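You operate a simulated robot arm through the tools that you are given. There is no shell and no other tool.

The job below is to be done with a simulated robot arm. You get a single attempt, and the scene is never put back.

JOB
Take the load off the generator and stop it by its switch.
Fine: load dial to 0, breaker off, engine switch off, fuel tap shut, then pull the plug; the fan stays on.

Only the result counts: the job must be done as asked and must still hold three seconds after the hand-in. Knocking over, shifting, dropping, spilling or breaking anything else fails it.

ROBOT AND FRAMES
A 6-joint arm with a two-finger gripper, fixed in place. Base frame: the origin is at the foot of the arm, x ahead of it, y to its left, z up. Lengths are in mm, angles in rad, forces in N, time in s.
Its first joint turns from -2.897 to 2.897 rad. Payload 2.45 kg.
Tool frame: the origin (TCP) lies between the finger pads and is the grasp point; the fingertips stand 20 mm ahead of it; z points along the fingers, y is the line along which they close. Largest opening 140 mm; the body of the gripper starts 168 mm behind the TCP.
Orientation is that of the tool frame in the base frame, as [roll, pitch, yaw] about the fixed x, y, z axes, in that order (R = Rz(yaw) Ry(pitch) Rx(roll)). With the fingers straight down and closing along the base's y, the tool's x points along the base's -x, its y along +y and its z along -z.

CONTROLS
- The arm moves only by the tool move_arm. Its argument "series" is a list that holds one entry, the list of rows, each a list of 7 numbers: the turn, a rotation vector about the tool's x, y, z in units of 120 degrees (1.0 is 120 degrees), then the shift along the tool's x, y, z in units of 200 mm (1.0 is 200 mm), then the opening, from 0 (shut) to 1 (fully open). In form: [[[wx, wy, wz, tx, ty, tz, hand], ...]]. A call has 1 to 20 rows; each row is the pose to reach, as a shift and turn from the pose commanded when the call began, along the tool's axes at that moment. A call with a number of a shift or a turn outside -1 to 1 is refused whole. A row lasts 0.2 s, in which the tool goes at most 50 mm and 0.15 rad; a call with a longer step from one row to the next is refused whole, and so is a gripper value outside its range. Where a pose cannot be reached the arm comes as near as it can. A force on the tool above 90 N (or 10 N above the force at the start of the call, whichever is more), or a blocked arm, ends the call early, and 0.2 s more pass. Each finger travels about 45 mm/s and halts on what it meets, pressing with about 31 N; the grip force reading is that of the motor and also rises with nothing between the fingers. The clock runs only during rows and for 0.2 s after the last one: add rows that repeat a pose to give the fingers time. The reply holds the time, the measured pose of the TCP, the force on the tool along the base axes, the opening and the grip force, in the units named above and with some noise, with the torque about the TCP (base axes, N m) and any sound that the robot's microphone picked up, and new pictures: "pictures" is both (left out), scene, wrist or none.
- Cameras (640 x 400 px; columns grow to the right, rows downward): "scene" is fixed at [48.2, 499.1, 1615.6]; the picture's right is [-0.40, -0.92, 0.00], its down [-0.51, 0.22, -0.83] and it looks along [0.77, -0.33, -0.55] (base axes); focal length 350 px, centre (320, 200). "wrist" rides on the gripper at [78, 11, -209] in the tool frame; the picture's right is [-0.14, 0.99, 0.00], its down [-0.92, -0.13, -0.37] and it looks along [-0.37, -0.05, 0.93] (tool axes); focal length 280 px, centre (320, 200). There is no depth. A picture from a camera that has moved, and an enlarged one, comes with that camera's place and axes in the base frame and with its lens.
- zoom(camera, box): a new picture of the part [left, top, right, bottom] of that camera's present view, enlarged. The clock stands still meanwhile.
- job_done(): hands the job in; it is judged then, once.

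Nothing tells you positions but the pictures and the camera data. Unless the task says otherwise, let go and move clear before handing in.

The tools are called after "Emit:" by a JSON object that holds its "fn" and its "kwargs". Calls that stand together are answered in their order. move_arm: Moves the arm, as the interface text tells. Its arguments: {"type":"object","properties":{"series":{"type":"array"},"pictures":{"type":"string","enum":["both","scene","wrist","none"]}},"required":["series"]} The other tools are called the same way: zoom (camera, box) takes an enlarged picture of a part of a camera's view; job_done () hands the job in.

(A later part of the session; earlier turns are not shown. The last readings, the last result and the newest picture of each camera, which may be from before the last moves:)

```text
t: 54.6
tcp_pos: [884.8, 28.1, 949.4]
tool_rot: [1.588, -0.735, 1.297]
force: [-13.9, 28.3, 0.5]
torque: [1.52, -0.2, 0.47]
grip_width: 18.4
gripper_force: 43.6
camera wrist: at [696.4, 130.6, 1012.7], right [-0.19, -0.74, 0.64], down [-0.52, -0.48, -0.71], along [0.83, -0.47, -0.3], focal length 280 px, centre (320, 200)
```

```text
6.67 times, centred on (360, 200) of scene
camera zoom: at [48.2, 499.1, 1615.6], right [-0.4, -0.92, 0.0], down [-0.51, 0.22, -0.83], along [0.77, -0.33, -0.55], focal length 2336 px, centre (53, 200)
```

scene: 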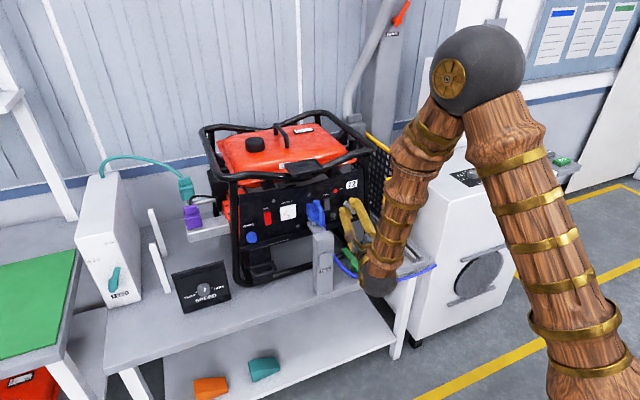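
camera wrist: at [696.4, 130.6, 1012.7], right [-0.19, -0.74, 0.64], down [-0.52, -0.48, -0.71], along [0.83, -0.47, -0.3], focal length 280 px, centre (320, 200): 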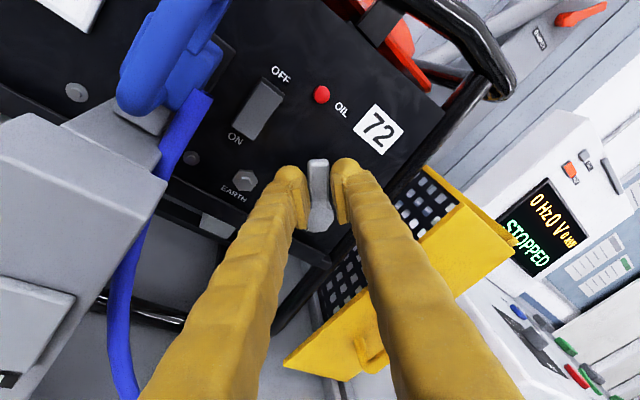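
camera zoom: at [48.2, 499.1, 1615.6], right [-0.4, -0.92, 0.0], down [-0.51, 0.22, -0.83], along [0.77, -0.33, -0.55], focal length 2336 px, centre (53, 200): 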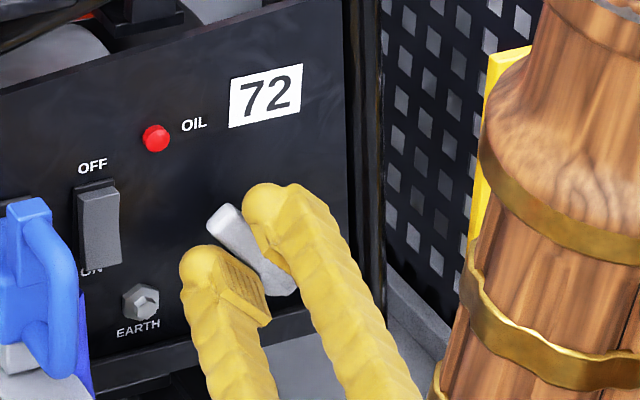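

The lever is around 40° left of vertical with some resisting torque. I'll push about 10° more to see whether it has reached its stop.

Emit:
{"fn": "move_arm", "kwargs": {"series": [[[0, 0, -0.04, 0.0015, -0.0129, 0.0027, 0], [0, 0, -0.083, 0.0017, -0.0264, 0.0055, 0], [0, 0, -0.083, 0.0017, -0.0264, 0.0055, 0]]], "pictures": "both"}}

Emit:
{"fn": "zoom", "kwargs": {"camera": "wrist", "box": [230, 110, 410, 250]}}

Emit:
{"fn": "zoom", "kwargs": {"camera": "scene", "box": [320, 170, 400, 230]}}

```text
t: 55.4
tcp_pos: [885.7, 28.1, 946.7]
tool_rot: [1.583, -0.564, 1.295]
force: [-24.9, -2.7, 13.8]
torque: [2.45, -0.54, -0.11]
grip_width: 23.1
gripper_force: 45.2
stopped in row 3: the force on the tool passed its limit at 93 N (the readings are from after the stop); the commanded pose is now the measured one
camera wrist: at [699.6, 141.1, 1000.9], right [-0.16, -0.62, 0.76], down [-0.55, -0.59, -0.6], along [0.82, -0.52, -0.25], focal length 280 px, centre (320, 200)
```

scene: 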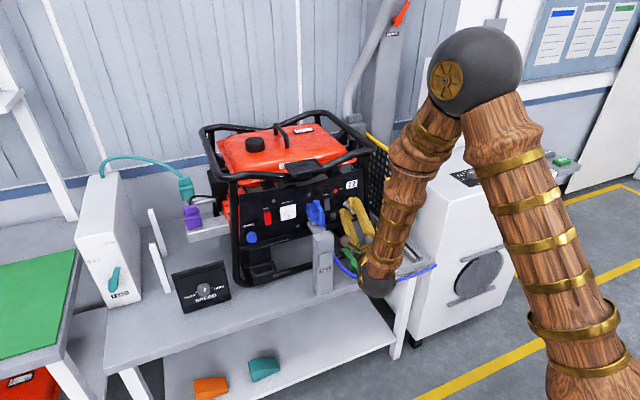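
wrist: 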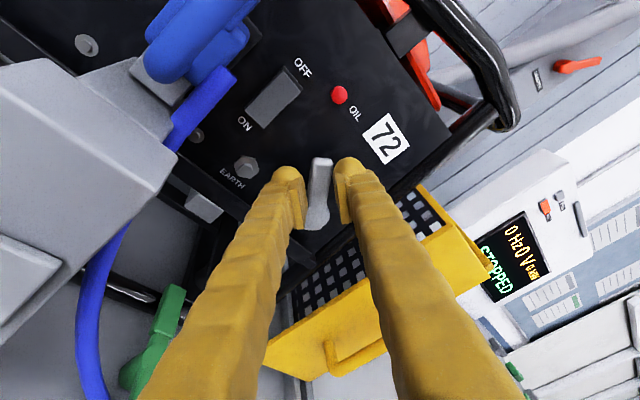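

```text
2.86 times, centred on (320, 180) of wrist
camera zoom: at [699.6, 141.1, 1000.9], right [-0.16, -0.62, 0.76], down [-0.55, -0.59, -0.6], along [0.82, -0.52, -0.25], focal length 801 px, centre (320, 257)
```

zoom: 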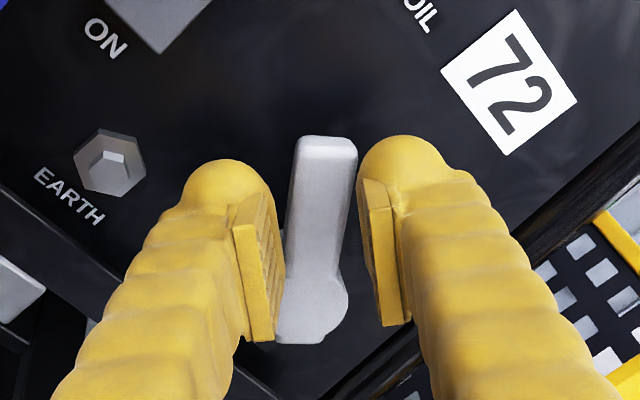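

```text
6.67 times, centred on (360, 200) of scene
camera zoom: at [48.2, 499.1, 1615.6], right [-0.4, -0.92, 0.0], down [-0.51, 0.22, -0.83], along [0.77, -0.33, -0.55], focal length 2336 px, centre (53, 200)
```

zoom: 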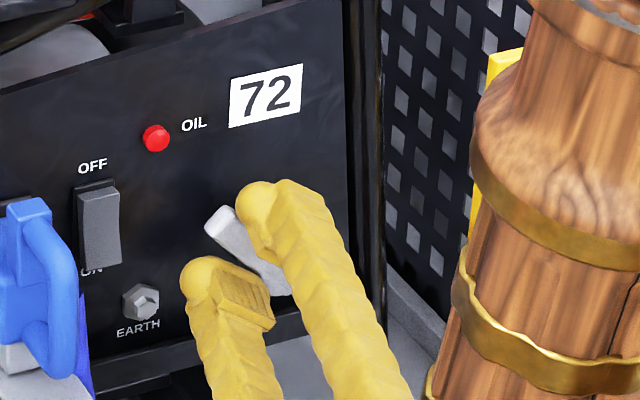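

The lever has hit a firm stop at about 45° left, so the tap is through its full quarter turn and shut. I'll open the fingers a little and back straight out.

Emit:
{"fn": "move_arm", "kwargs": {"series": [[[0, 0, 0, 0, 0, 0, 0.2], [0, 0, 0, 0, 0, 0, 0.26], [0, 0, 0, 0, 0, -0.02, 0.26], [0, 0, 0, 0, 0, -0.15, 0.26], [0, 0, 0, 0, 0, -0.35, 0.26], [0, 0, 0, 0, 0, -0.45, 0.26]]], "pictures": "both"}}

Emit:
{"fn": "zoom", "kwargs": {"camera": "wrist", "box": [230, 110, 410, 250]}}

Emit:
{"fn": "zoom", "kwargs": {"camera": "scene", "box": [320, 170, 400, 230]}}

```text
t: 56.8
tcp_pos: [798.7, 53.6, 946.7]
tool_rot: [1.585, -0.562, 1.295]
force: [-0.2, -0.5, 0.0]
torque: [-0.02, 0.0, -0.02]
grip_width: 36.6
gripper_force: 0.1
camera wrist: at [613.0, 167.4, 1001.1], right [-0.16, -0.62, 0.76], down [-0.55, -0.59, -0.59], along [0.82, -0.52, -0.25], focal length 280 px, centre (320, 200)
```

scene: 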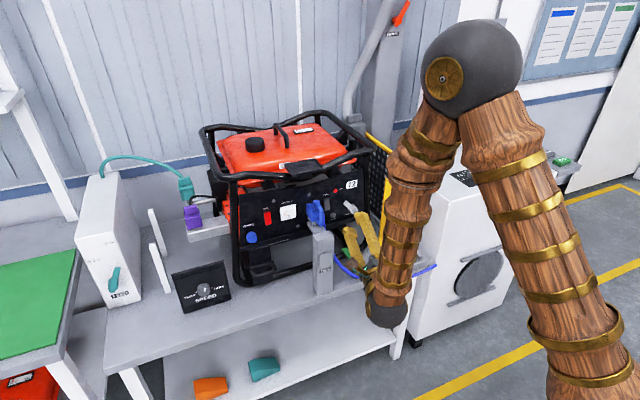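
wrist: 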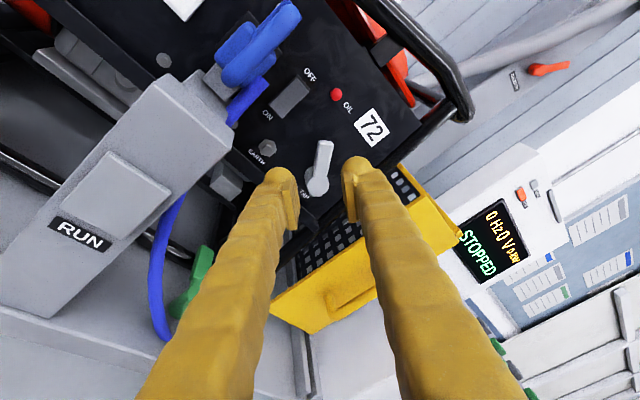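

```text
2.86 times, centred on (320, 180) of wrist
camera zoom: at [613.0, 167.4, 1001.1], right [-0.16, -0.62, 0.76], down [-0.55, -0.59, -0.59], along [0.82, -0.52, -0.25], focal length 801 px, centre (320, 257)
```

zoom: 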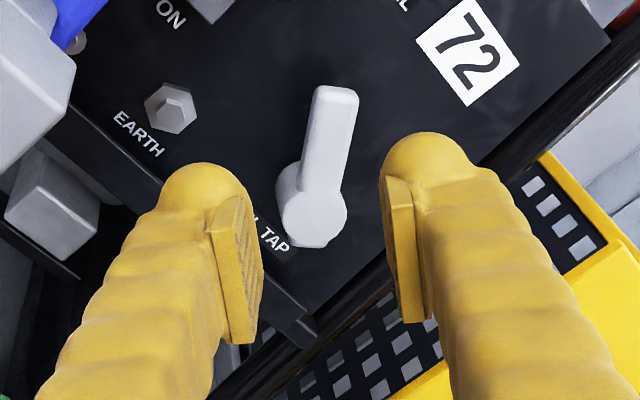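

```text
6.67 times, centred on (360, 200) of scene
camera zoom: at [48.2, 499.1, 1615.6], right [-0.4, -0.92, 0.0], down [-0.51, 0.22, -0.83], along [0.77, -0.33, -0.55], focal length 2336 px, centre (53, 200)
```

zoom: 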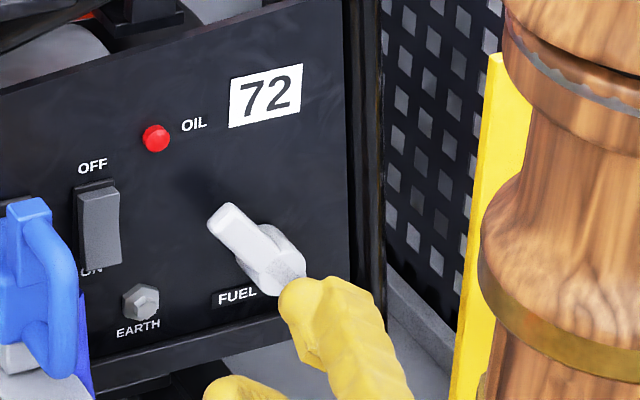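

The lever stays up-left. I'll measure its angle precisely to be sure it remains at the end of its travel.

Emit:
{"fn": "zoom", "kwargs": {"camera": "scene", "box": [340, 190, 372, 215]}}

Emit:
{"fn": "zoom", "kwargs": {"camera": "wrist", "box": [280, 120, 360, 210]}}

```text
16.00 times, centred on (356, 202) of scene
camera zoom: at [48.2, 499.1, 1615.6], right [-0.4, -0.92, 0.0], down [-0.51, 0.22, -0.83], along [0.77, -0.33, -0.55], focal length 5605 px, centre (-256, 160)
```

zoom: 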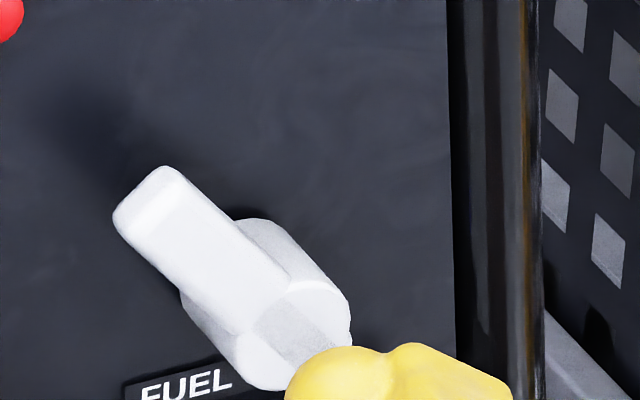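

```text
4.44 times, centred on (320, 165) of wrist
camera zoom: at [613.0, 167.4, 1001.1], right [-0.16, -0.62, 0.76], down [-0.55, -0.59, -0.59], along [0.82, -0.52, -0.25], focal length 1246 px, centre (320, 356)
```

zoom: 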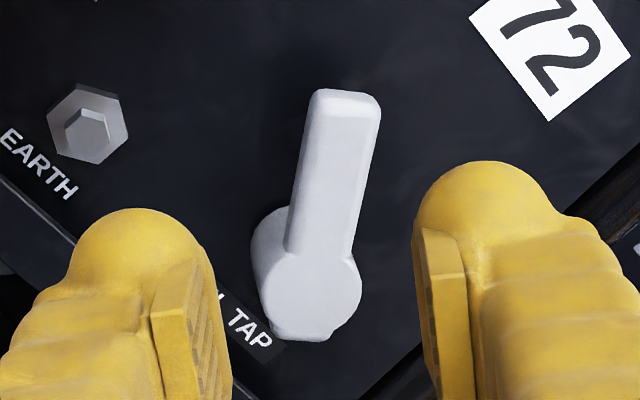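

The lever is about 40° left after roughly 83–85° of travel. To be sure it is fully shut, I'll nudge it toward closed with the closed fingertips from its upper-right side; first I'll move to a standoff there.

Emit:
{"fn": "move_arm", "kwargs": {"series": [[[0, 0, 0.03, 0.007, 0.05, 0.03, 0.15], [0, 0, 0.07, 0.015, 0.1, 0.06, 0.05], [0, 0, 0.11, 0.022, 0.15, 0.1, 0], [0, 0, 0.14, 0.029, 0.194, 0.128, 0], [0, 0, 0.14, 0.029, 0.194, 0.128, 0]]], "pictures": "none"}}

Emit:
{"fn": "move_arm", "kwargs": {"series": [[[0, 0, 0, 0, 0, 0.1, 0], [0, 0, 0, 0, 0, 0.2, 0], [0, 0, 0, 0, 0, 0.3, 0], [0, 0, 0, 0, 0, 0.35, 0]]], "pictures": "both"}}

Emit:
{"fn": "zoom", "kwargs": {"camera": "scene", "box": [330, 180, 390, 225]}}

Emit:
{"fn": "zoom", "kwargs": {"camera": "wrist", "box": [230, 110, 410, 250]}}

```text
t: 58.0
tcp_pos: [820.4, 30.2, 982.1]
tool_rot: [1.589, -0.856, 1.288]
force: [-0.1, 0.0, 0.6]
torque: [0.03, 0.01, 0.03]
grip_width: 0.0
gripper_force: 29.3
```

```text
t: 59.0
tcp_pos: [882.2, 12.0, 982.0]
tool_rot: [1.591, -0.853, 1.289]
force: [-39.3, 5.2, 13.5]
torque: [0.32, 0.12, 0.97]
grip_width: 0.0
gripper_force: 29.6
stopped in row 4: the force on the tool passed its limit at 124 N (the readings are from after the stop); the commanded pose is now the measured one
camera wrist: at [691.5, 108.6, 1050.8], right [-0.21, -0.81, 0.55], down [-0.5, -0.39, -0.77], along [0.84, -0.44, -0.32], focal length 280 px, centre (320, 200)
```

scene: 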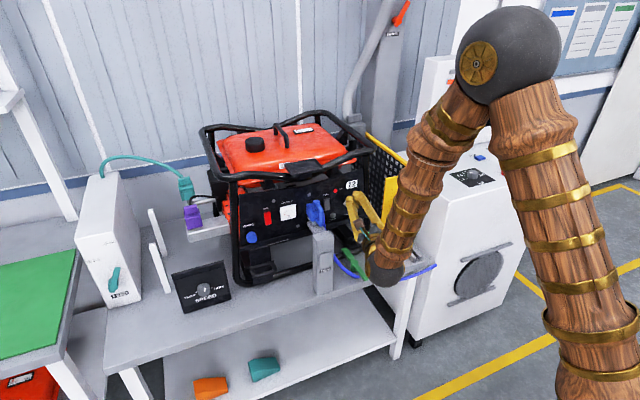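
wrist: 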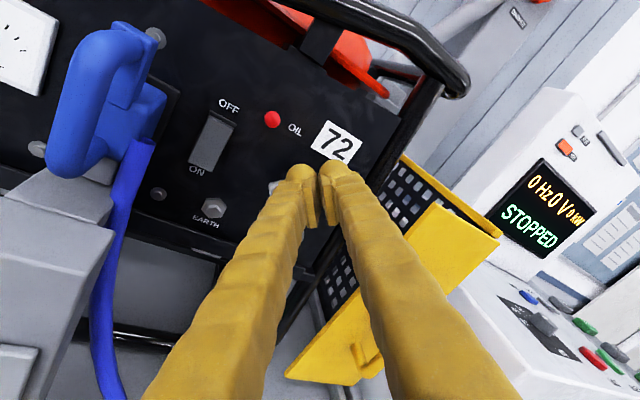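

```text
8.89 times, centred on (360, 202) of scene
camera zoom: at [48.2, 499.1, 1615.6], right [-0.4, -0.92, 0.0], down [-0.51, 0.22, -0.83], along [0.77, -0.33, -0.55], focal length 3114 px, centre (-36, 178)
```

zoom: 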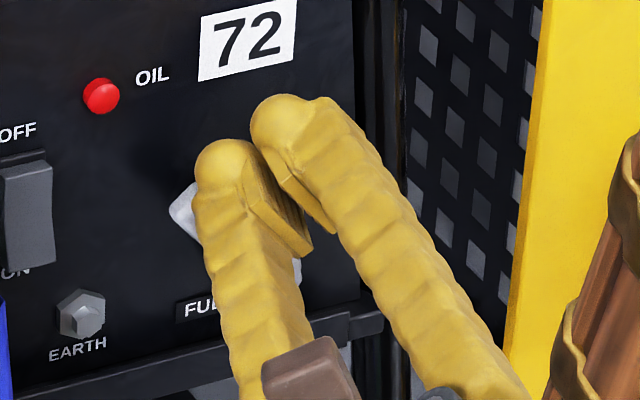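

```text
2.86 times, centred on (320, 180) of wrist
camera zoom: at [691.5, 108.6, 1050.8], right [-0.21, -0.81, 0.55], down [-0.5, -0.39, -0.77], along [0.84, -0.44, -0.32], focal length 801 px, centre (320, 257)
```

zoom: 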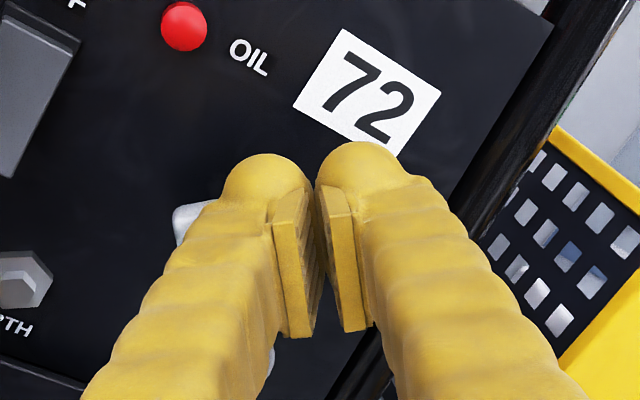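

The fingertips touched the front of the lever because they're thicker than I assumed. I'll back off, shift further up-right, and re-enter beside the lever.

Emit:
{"fn": "move_arm", "kwargs": {"series": [[[0, 0, 0, 0, 0, -0.1, 0], [0, 0, 0, 0, 0.04, -0.12, 0], [0, 0, 0, 0, 0.08, -0.12, 0], [0, 0, 0, 0, 0.08, -0.12, 0]]], "pictures": "both"}}

Emit:
{"fn": "zoom", "kwargs": {"camera": "scene", "box": [330, 180, 390, 225]}}

Emit:
{"fn": "zoom", "kwargs": {"camera": "wrist", "box": [230, 110, 410, 250]}}

```text
t: 60.0
tcp_pos: [857.0, 4.9, 992.6]
tool_rot: [1.594, -0.854, 1.288]
force: [-0.1, 0.0, -0.8]
torque: [-0.01, 0.03, -0.01]
grip_width: 0.1
gripper_force: 29.1
camera wrist: at [666.4, 102.5, 1061.3], right [-0.21, -0.81, 0.55], down [-0.5, -0.39, -0.77], along [0.84, -0.44, -0.32], focal length 280 px, centre (320, 200)
```

scene: 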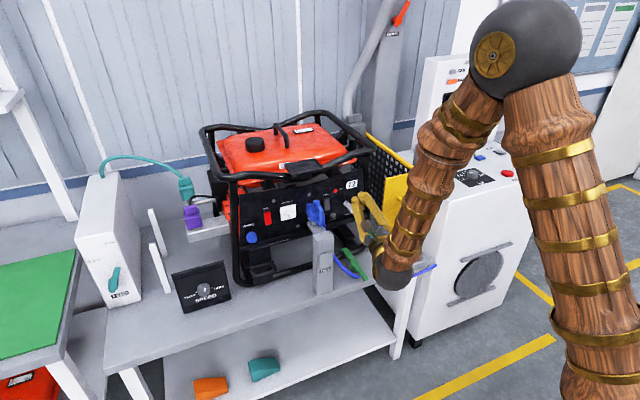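
wrist: 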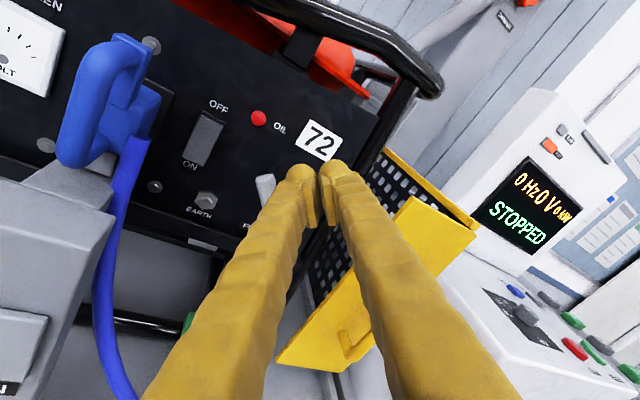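

```text
8.89 times, centred on (360, 202) of scene
camera zoom: at [48.2, 499.1, 1615.6], right [-0.4, -0.92, 0.0], down [-0.51, 0.22, -0.83], along [0.77, -0.33, -0.55], focal length 3114 px, centre (-36, 178)
```

zoom: 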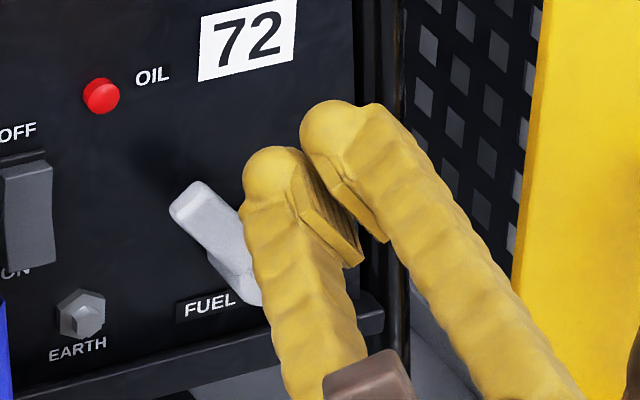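

```text
2.86 times, centred on (320, 180) of wrist
camera zoom: at [666.4, 102.5, 1061.3], right [-0.21, -0.81, 0.55], down [-0.5, -0.39, -0.77], along [0.84, -0.44, -0.32], focal length 801 px, centre (320, 257)
```

zoom: 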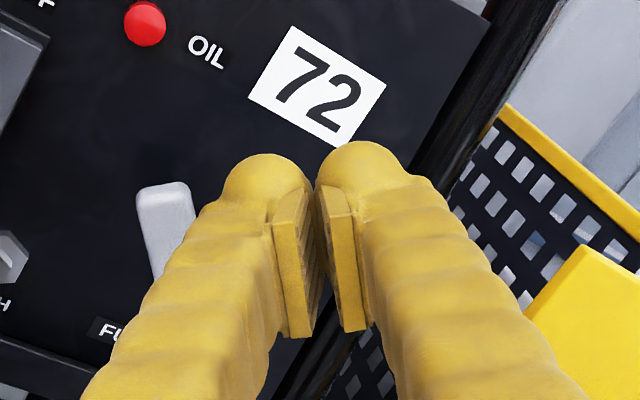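

Emit:
{"fn": "move_arm", "kwargs": {"series": [[[0, 0, 0, 0, 0, 0.07, 0], [0, 0, 0, 0, 0, 0.12, 0], [0, 0, 0, 0, 0, 0.14, 0]]], "pictures": "none"}}

Emit:
{"fn": "move_arm", "kwargs": {"series": [[[0, 0, 0, 0, -0.025, 0, 0], [0, 0, 0, 0, -0.045, 0, 0], [0, 0, 0, 0, -0.06, 0, 0]]], "pictures": "both"}}

Emit:
{"fn": "zoom", "kwargs": {"camera": "scene", "box": [330, 180, 390, 225]}}

Emit:
{"fn": "zoom", "kwargs": {"camera": "wrist", "box": [230, 110, 410, 250]}}

```text
t: 60.8
tcp_pos: [884.8, -0.3, 990.7]
tool_rot: [1.595, -0.852, 1.286]
force: [0.0, -0.9, 0.2]
torque: [-0.02, 0.0, -0.04]
grip_width: 0.0
gripper_force: 29.1
```

```text
t: 61.5
tcp_pos: [886.8, 8.0, 984.1]
tool_rot: [1.593, -0.853, 1.287]
force: [1.0, 0.2, 0.9]
torque: [-0.01, -0.01, 0.02]
grip_width: 0.0
gripper_force: 29.6
camera wrist: at [695.9, 104.2, 1053.3], right [-0.21, -0.81, 0.55], down [-0.5, -0.39, -0.77], along [0.84, -0.44, -0.32], focal length 280 px, centre (320, 200)
```

scene: 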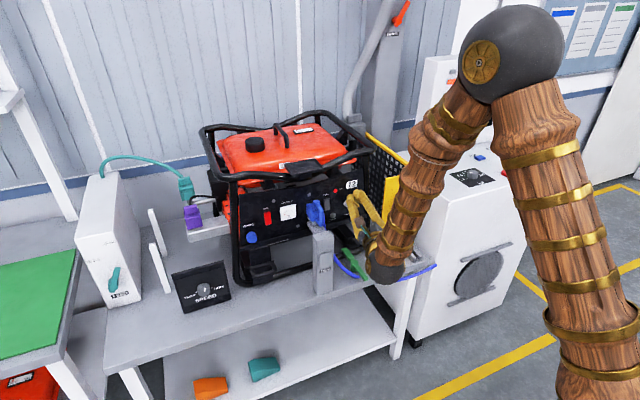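
wrist: 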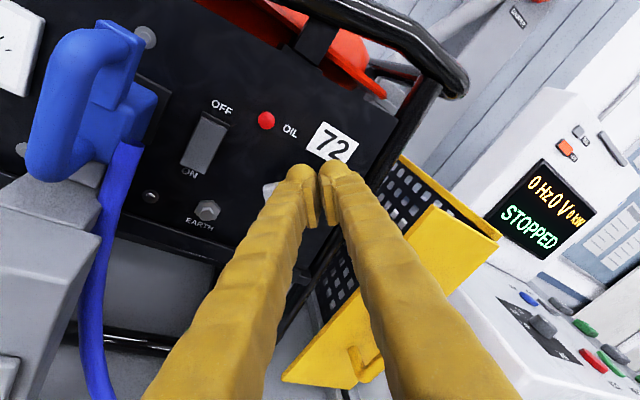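

```text
8.89 times, centred on (360, 202) of scene
camera zoom: at [48.2, 499.1, 1615.6], right [-0.4, -0.92, 0.0], down [-0.51, 0.22, -0.83], along [0.77, -0.33, -0.55], focal length 3114 px, centre (-36, 178)
```

zoom: 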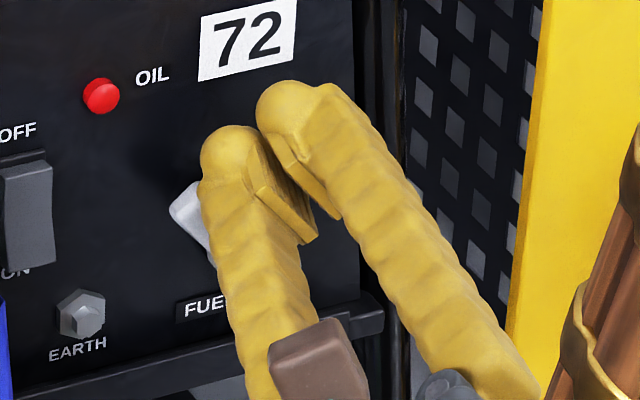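

```text
2.86 times, centred on (320, 180) of wrist
camera zoom: at [695.9, 104.2, 1053.3], right [-0.21, -0.81, 0.55], down [-0.5, -0.39, -0.77], along [0.84, -0.44, -0.32], focal length 801 px, centre (320, 257)
```

zoom: 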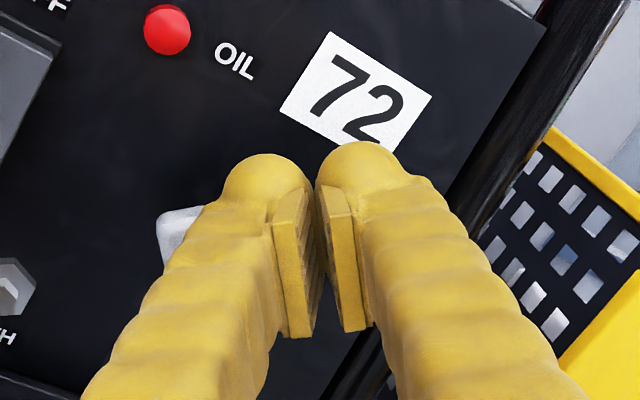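

No contact yet beside the lever. I'll keep nudging down-left in small steps.

Emit:
{"fn": "move_arm", "kwargs": {"series": [[[0, 0, 0, 0, -0.01, 0, 0], [0, 0, 0, 0, -0.02, 0, 0], [0, 0, 0, 0, -0.03, 0, 0]]], "pictures": "none"}}

Emit:
{"fn": "move_arm", "kwargs": {"series": [[[0, 0, 0, 0, -0.008, 0, 0], [0, 0, 0, 0, -0.016, 0, 0]]], "pictures": "none"}}

Emit:
{"fn": "zoom", "kwargs": {"camera": "scene", "box": [330, 180, 390, 225]}}

```text
t: 62.4
tcp_pos: [887.1, 9.9, 982.4]
tool_rot: [1.59, -0.855, 1.287]
force: [-1.9, -11.0, 15.0]
torque: [0.26, -0.13, -0.05]
grip_width: 0.1
gripper_force: 29.6
```

```text
t: 63.0
tcp_pos: [886.0, 11.9, 981.0]
tool_rot: [1.586, -0.856, 1.288]
force: [-30.4, -33.8, 50.8]
torque: [0.44, -0.14, 0.17]
grip_width: 0.1
gripper_force: 29.5
```

```text
8.89 times, centred on (360, 202) of scene
camera zoom: at [48.2, 499.1, 1615.6], right [-0.4, -0.92, 0.0], down [-0.51, 0.22, -0.83], along [0.77, -0.33, -0.55], focal length 3114 px, centre (-36, 178)
```

zoom: 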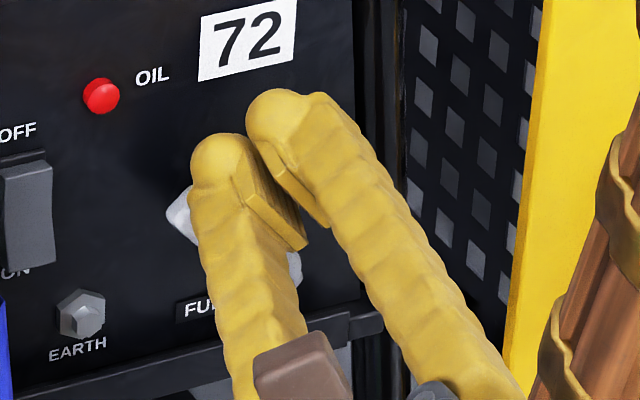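

With 60 N applied the lever moves barely a millimetre, so it is at its hard stop and the tap is shut. I'll ease off and back away.

Emit:
{"fn": "move_arm", "kwargs": {"series": [[[0, 0, 0, 0, 0.03, 0, 0], [0, 0, 0, 0, 0.06, -0.02, 0], [0, 0, 0, 0, 0.08, -0.2, 0], [0, 0, 0, 0, 0.08, -0.4, 0], [0, 0, 0.05, 0, 0.08, -0.5, 0], [0, 0, 0.1, 0, 0.08, -0.5, 0]]], "pictures": "both"}}

Emit:
{"fn": "zoom", "kwargs": {"camera": "scene", "box": [330, 180, 390, 225]}}

Emit:
{"fn": "zoom", "kwargs": {"camera": "scene", "box": [285, 180, 355, 230]}}

```text
t: 64.3
tcp_pos: [787.3, 27.6, 989.9]
tool_rot: [1.602, -1.064, 1.274]
force: [-0.2, 0.4, 0.3]
torque: [-0.03, -0.02, -0.01]
grip_width: 0.0
gripper_force: 29.5
camera wrist: at [592.9, 110.9, 1066.7], right [-0.24, -0.9, 0.36], down [-0.46, -0.22, -0.86], along [0.86, -0.37, -0.36], focal length 280 px, centre (320, 200)
```

scene: 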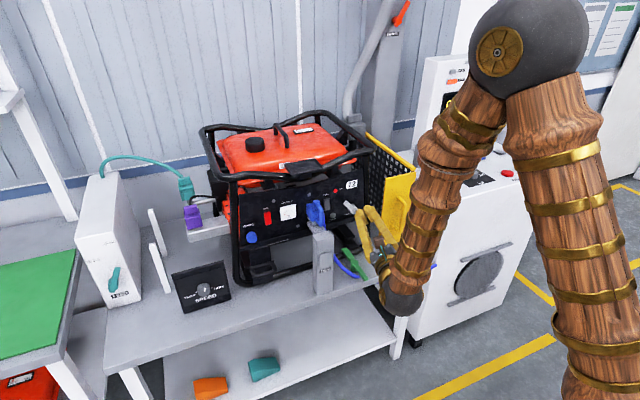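
wrist: 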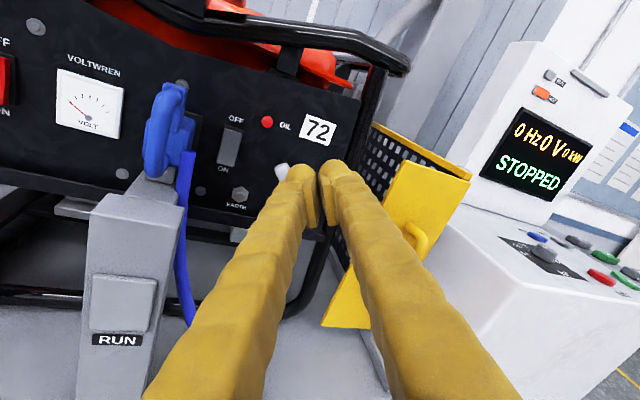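

```text
8.89 times, centred on (360, 202) of scene
camera zoom: at [48.2, 499.1, 1615.6], right [-0.4, -0.92, 0.0], down [-0.51, 0.22, -0.83], along [0.77, -0.33, -0.55], focal length 3114 px, centre (-36, 178)
```

zoom: 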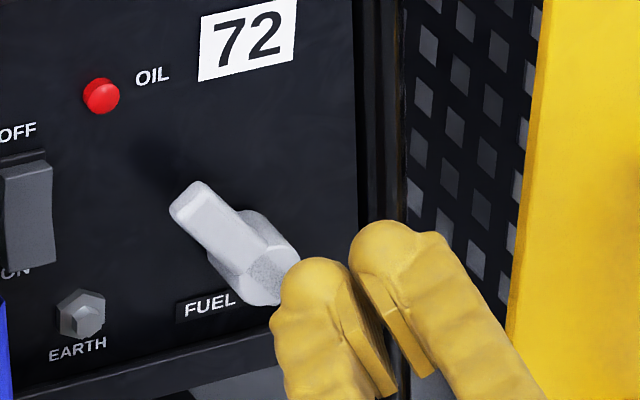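

```text
8.00 times, centred on (320, 205) of scene
camera zoom: at [48.2, 499.1, 1615.6], right [-0.4, -0.92, 0.0], down [-0.51, 0.22, -0.83], along [0.77, -0.33, -0.55], focal length 2803 px, centre (320, 160)
```

zoom: 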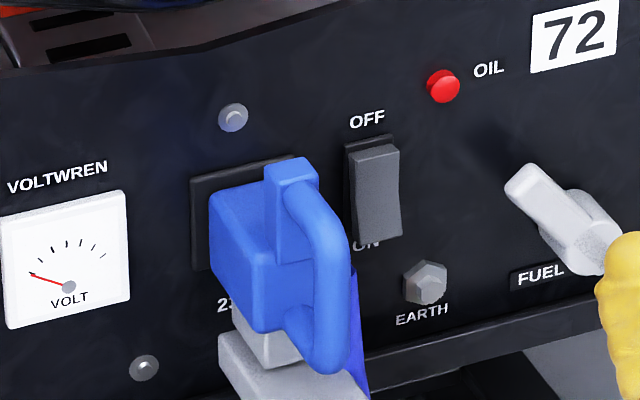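

Everything so far holds: dial 0, breaker off, engine stopped, tap shut. Last is the plug, with its handle bar near (835, 154) and z≈946–1022; I'll look closely at it and its support.

Emit:
{"fn": "zoom", "kwargs": {"camera": "wrist", "box": [60, 70, 260, 230]}}

Emit:
{"fn": "zoom", "kwargs": {"camera": "scene", "box": [290, 190, 380, 290]}}

Emit:
{"fn": "zoom", "kwargs": {"camera": "wrist", "box": [60, 180, 240, 380]}}

```text
2.50 times, centred on (160, 150) of wrist
camera zoom: at [592.9, 110.9, 1066.7], right [-0.24, -0.9, 0.36], down [-0.46, -0.22, -0.86], along [0.86, -0.37, -0.36], focal length 701 px, centre (720, 325)
```

zoom: 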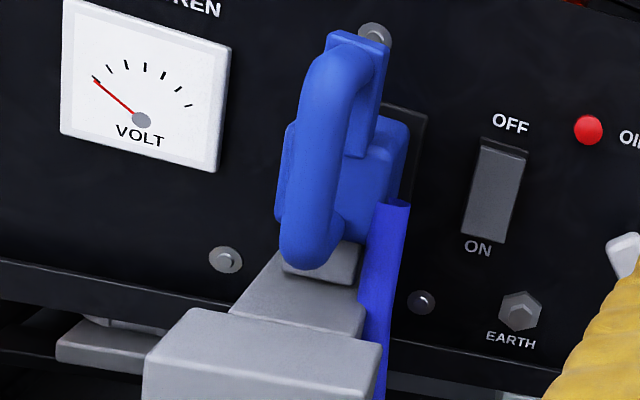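

```text
4.00 times, centred on (335, 240) of scene
camera zoom: at [48.2, 499.1, 1615.6], right [-0.4, -0.92, 0.0], down [-0.51, 0.22, -0.83], along [0.77, -0.33, -0.55], focal length 1401 px, centre (260, 40)
```

zoom: 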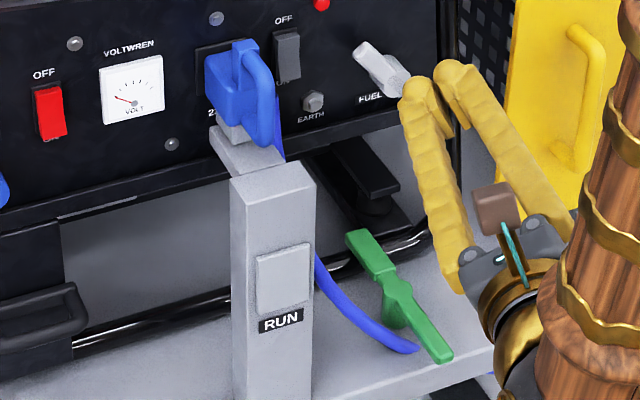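

```text
2.00 times, centred on (150, 280) of wrist
camera zoom: at [592.9, 110.9, 1066.7], right [-0.24, -0.9, 0.36], down [-0.46, -0.22, -0.86], along [0.86, -0.37, -0.36], focal length 561 px, centre (660, 40)
```

zoom: 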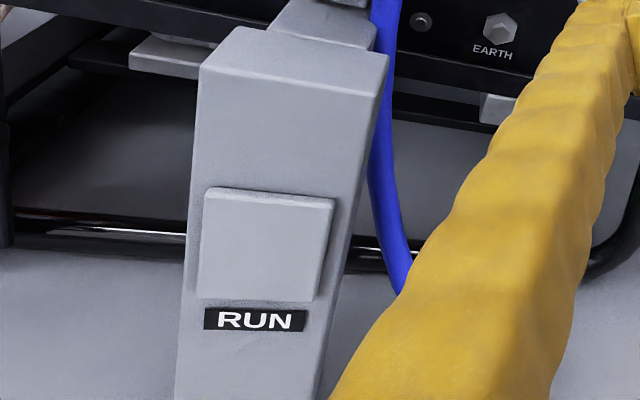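

The plug body rests on a small block on a shelf arm, with the D-handle in front and room for the fingers around the bar. I'll square up the hand in front of the handle with fingers open.

Emit:
{"fn": "move_arm", "kwargs": {"series": [[[0, 0, 0, 0, 0, -0.15, 0.1], [0.02, 0.007, 0.045, 0.05, -0.1, -0.22, 0.2], [0.04, 0.014, 0.09, 0.1, -0.2, -0.25, 0.3], [0.06, 0.02, 0.135, 0.15, -0.3, -0.27, 0.4], [0.08, 0.027, 0.18, 0.2, -0.42, -0.29, 0.43], [0.1, 0.033, 0.22, 0.2585, -0.5265, -0.3015, 0.43], [0.1078, 0.0354, 0.24, 0.2585, -0.5265, -0.3015, 0.43], [0.1078, 0.0354, 0.24, 0.2585, -0.5265, -0.3015, 0.43]]], "pictures": "both"}}

Emit:
{"fn": "zoom", "kwargs": {"camera": "wrist", "box": [230, 100, 410, 240]}}

Emit:
{"fn": "zoom", "kwargs": {"camera": "scene", "box": [280, 180, 380, 260]}}

```text
t: 66.2
tcp_pos: [776.5, 164.0, 987.2]
tool_rot: [1.479, -1.57, 1.631]
force: [-0.3, -0.2, 0.4]
torque: [0.0, -0.01, -0.02]
grip_width: 60.0
gripper_force: 0.0
out of reach, approached as far as the arm can: row 1, 2, 3, 4, 5, 6, 7, 8
camera wrist: at [566.1, 159.5, 1065.1], right [-0.03, -0.99, -0.14], down [-0.36, 0.14, -0.92], along [0.93, 0.02, -0.37], focal length 280 px, centre (320, 200)
```

scene: 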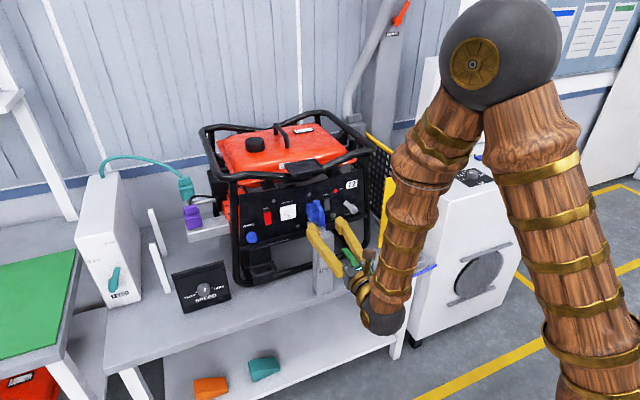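
wrist: 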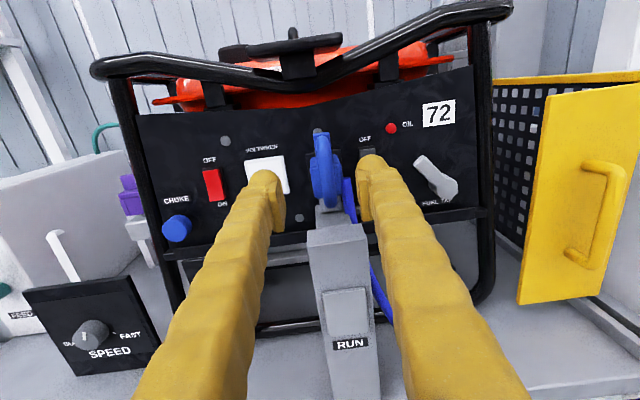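

```text
2.86 times, centred on (320, 170) of wrist
camera zoom: at [566.1, 159.5, 1065.1], right [-0.03, -0.99, -0.14], down [-0.36, 0.14, -0.92], along [0.93, 0.02, -0.37], focal length 801 px, centre (320, 286)
```

zoom: 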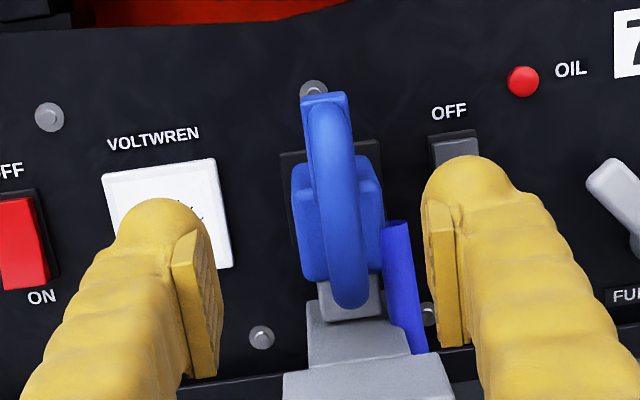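

```text
5.00 times, centred on (330, 220) of scene
camera zoom: at [48.2, 499.1, 1615.6], right [-0.4, -0.92, 0.0], down [-0.51, 0.22, -0.83], along [0.77, -0.33, -0.55], focal length 1752 px, centre (270, 100)
```

zoom: 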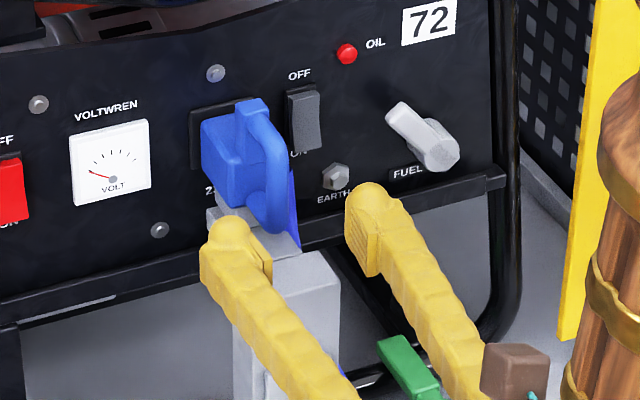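

The hand is square to the handle, about 10 mm off to the left. I'll shift over and advance so the pads surround the bar.

Emit:
{"fn": "move_arm", "kwargs": {"series": [[[0, 0, 0, -0.01, 0.037, 0.05, 0.43], [0, 0, 0, -0.01, 0.037, 0.15, 0.43], [0, 0, 0, -0.01, 0.037, 0.25, 0.43], [0, 0, 0, -0.01, 0.037, 0.31, 0.43], [0, 0, 0, -0.01, 0.037, 0.329, 0.43], [0, 0, 0, -0.01, 0.037, 0.329, 0.43]]], "pictures": "both"}}

Emit:
{"fn": "zoom", "kwargs": {"camera": "wrist", "box": [230, 100, 410, 240]}}

Emit:
{"fn": "zoom", "kwargs": {"camera": "scene", "box": [280, 180, 380, 260]}}

```text
t: 67.5
tcp_pos: [841.9, 156.7, 984.4]
tool_rot: [-1.509, -1.569, -1.665]
force: [0.3, 0.9, 0.5]
torque: [0.0, 0.0, -0.01]
grip_width: 60.3
gripper_force: 0.0
camera wrist: at [631.2, 151.6, 1062.6], right [-0.03, -0.99, -0.14], down [-0.36, 0.14, -0.92], along [0.93, 0.02, -0.37], focal length 280 px, centre (320, 200)
```

scene: 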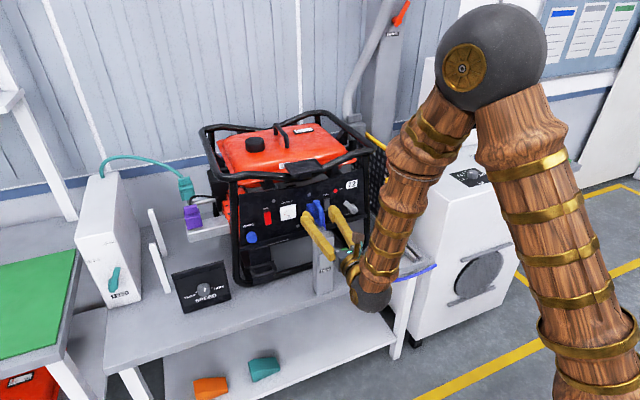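
wrist: 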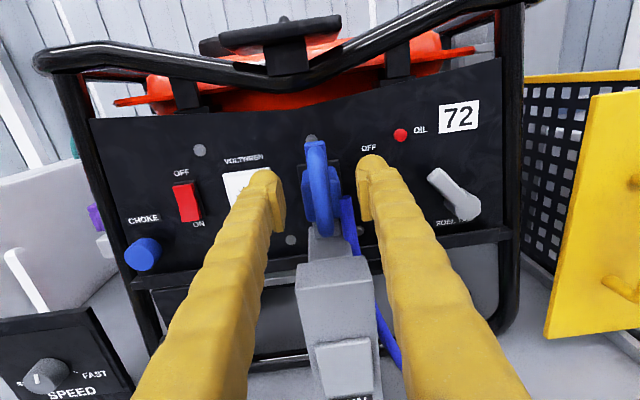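

```text
2.86 times, centred on (320, 170) of wrist
camera zoom: at [631.2, 151.6, 1062.6], right [-0.03, -0.99, -0.14], down [-0.36, 0.14, -0.92], along [0.93, 0.02, -0.37], focal length 801 px, centre (320, 286)
```

zoom: 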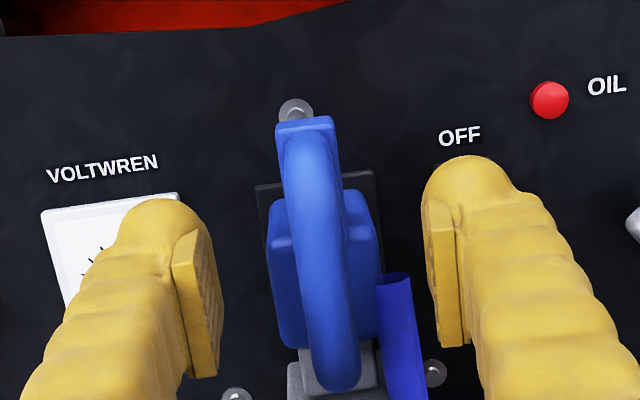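

```text
5.00 times, centred on (330, 220) of scene
camera zoom: at [48.2, 499.1, 1615.6], right [-0.4, -0.92, 0.0], down [-0.51, 0.22, -0.83], along [0.77, -0.33, -0.55], focal length 1752 px, centre (270, 100)
```

zoom: 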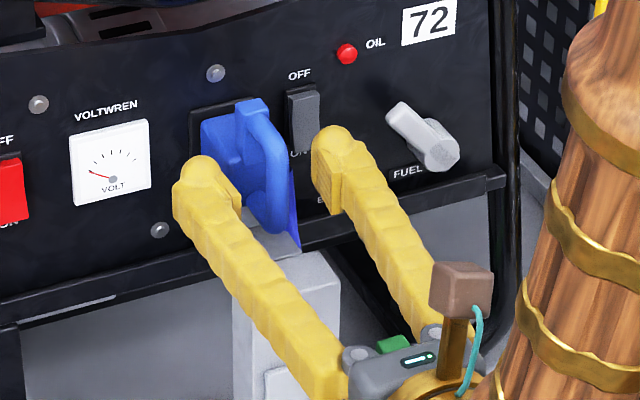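

The bar is centred between the pads. I'll close on the handle.

Emit:
{"fn": "move_arm", "kwargs": {"series": [[[0, 0, 0, 0, 0, 0, 0.25], [0, 0, 0, 0, 0, 0, 0.1], [0, 0, 0, 0, 0, 0, 0.0], [0, 0, 0, 0, 0, 0, 0.0], [0, 0, 0, 0, 0, 0, 0.0]]], "pictures": "both"}}

Emit:
{"fn": "zoom", "kwargs": {"camera": "wrist", "box": [230, 100, 410, 240]}}

Emit:
{"fn": "zoom", "kwargs": {"camera": "scene", "box": [280, 180, 380, 260]}}

```text
t: 68.8
tcp_pos: [841.5, 154.6, 984.1]
tool_rot: [2.433, -1.569, 0.675]
force: [0.3, -23.5, 0.7]
torque: [-0.01, -0.04, 0.13]
grip_width: 8.9
gripper_force: 36.0
camera wrist: at [631.1, 150.8, 1062.6], right [-0.03, -0.99, -0.14], down [-0.36, 0.14, -0.92], along [0.93, 0.02, -0.37], focal length 280 px, centre (320, 200)
```

scene: 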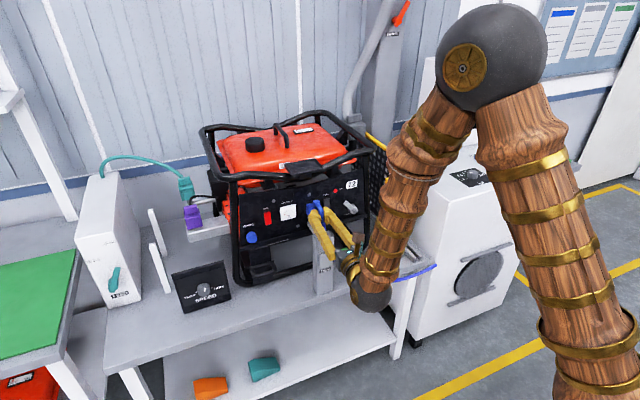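
wrist: 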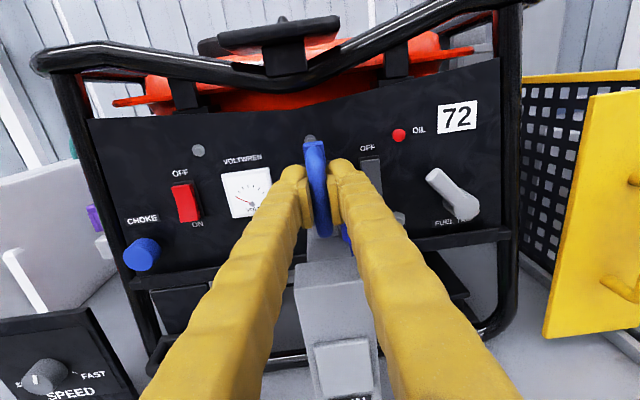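

```text
2.86 times, centred on (320, 170) of wrist
camera zoom: at [631.1, 150.8, 1062.6], right [-0.03, -0.99, -0.14], down [-0.36, 0.14, -0.92], along [0.93, 0.02, -0.37], focal length 801 px, centre (320, 286)
```

zoom: 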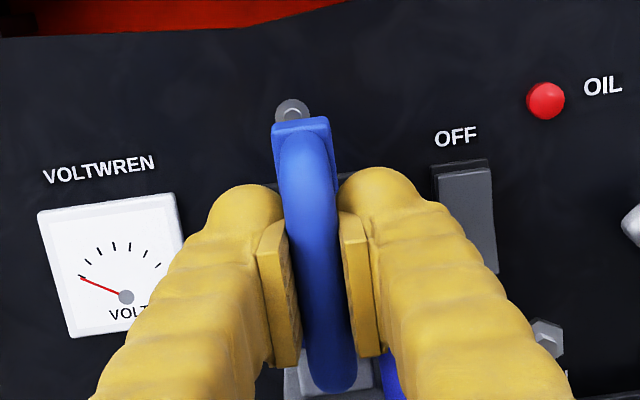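

```text
5.00 times, centred on (330, 220) of scene
camera zoom: at [48.2, 499.1, 1615.6], right [-0.4, -0.92, 0.0], down [-0.51, 0.22, -0.83], along [0.77, -0.33, -0.55], focal length 1752 px, centre (270, 100)
```

zoom: 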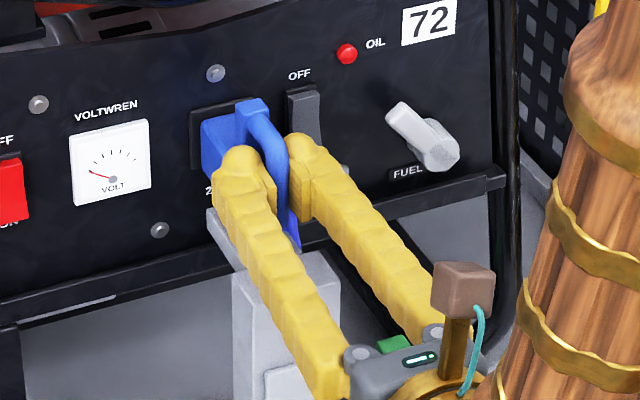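

The handle is gripped. I'll start pulling straight back in small steps, watching the force.

Emit:
{"fn": "move_arm", "kwargs": {"series": [[[0, 0, 0, 0, 0.0005, -0.015, 0], [0, 0, 0, 0, 0.001, -0.03, 0], [0, 0, 0, 0, 0.0018, -0.05, 0]]], "pictures": "both"}}

Emit:
{"fn": "zoom", "kwargs": {"camera": "scene", "box": [280, 180, 380, 260]}}

```text
t: 69.5
tcp_pos: [832.6, 154.4, 983.9]
tool_rot: [-0.261, -1.57, -2.918]
force: [0.9, -50.8, 15.1]
torque: [-0.07, 0.15, 0.3]
grip_width: 9.2
gripper_force: 36.6
camera wrist: at [621.6, 151.0, 1062.2], right [-0.03, -0.99, -0.14], down [-0.36, 0.14, -0.92], along [0.93, 0.02, -0.36], focal length 280 px, centre (320, 200)
```

scene: 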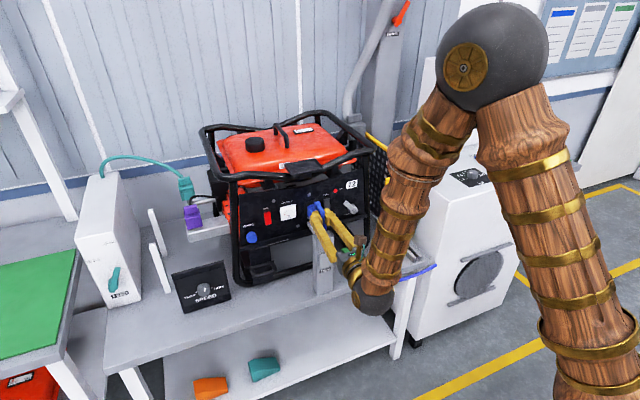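
wrist: 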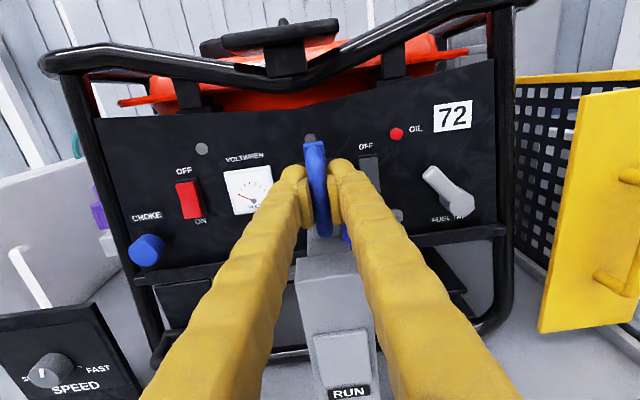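

```text
5.00 times, centred on (330, 220) of scene
camera zoom: at [48.2, 499.1, 1615.6], right [-0.4, -0.92, 0.0], down [-0.51, 0.22, -0.83], along [0.77, -0.33, -0.55], focal length 1752 px, centre (270, 100)
```

zoom: 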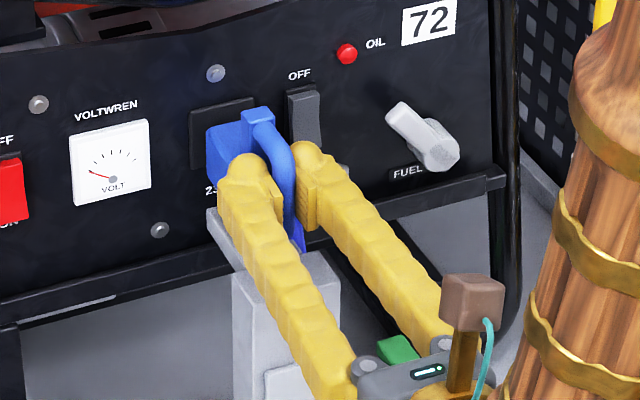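

The plug is sliding out with the hand, guided by its support. I'll trim the small sideways load and keep pulling.

Emit:
{"fn": "move_arm", "kwargs": {"series": [[[0, 0, 0, 0.002, 0.004, -0.015, 0], [0, 0, 0, 0.003, 0.008, -0.035, 0], [0, 0, 0, 0.003, 0.009, -0.06, 0], [0, 0, 0, 0.003, 0.009, -0.08, 0]]], "pictures": "both"}}

Emit:
{"fn": "zoom", "kwargs": {"camera": "scene", "box": [280, 180, 380, 260]}}

```text
t: 70.5
tcp_pos: [816.1, 154.4, 984.1]
tool_rot: [-0.914, -1.57, -2.258]
force: [1.1, -25.6, -0.6]
torque: [0.03, 0.14, 0.15]
grip_width: 8.6
gripper_force: 36.4
camera wrist: at [605.8, 150.3, 1062.6], right [-0.03, -0.99, -0.14], down [-0.36, 0.14, -0.92], along [0.93, 0.02, -0.37], focal length 280 px, centre (320, 200)
```

scene: 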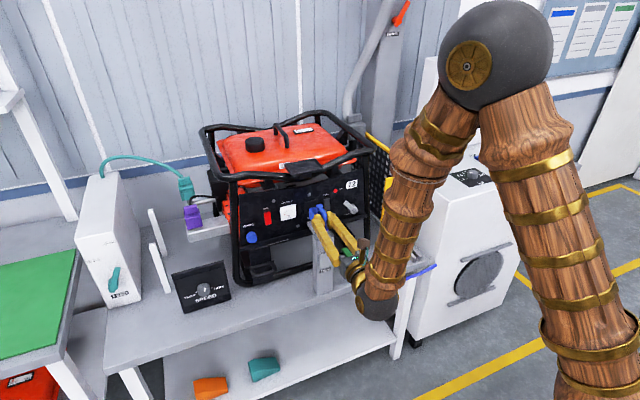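
wrist: 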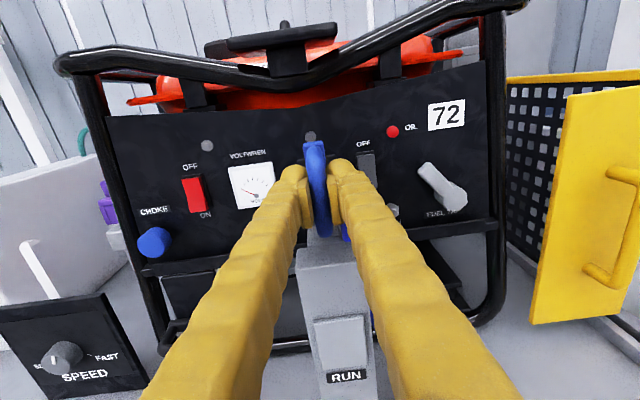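

```text
5.00 times, centred on (330, 220) of scene
camera zoom: at [48.2, 499.1, 1615.6], right [-0.4, -0.92, 0.0], down [-0.51, 0.22, -0.83], along [0.77, -0.33, -0.55], focal length 1752 px, centre (270, 100)
```

zoom: 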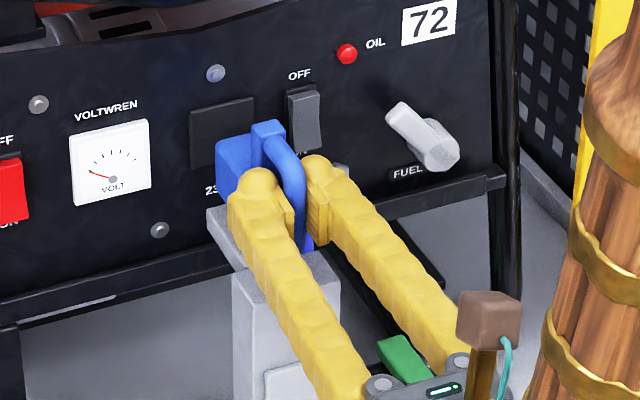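

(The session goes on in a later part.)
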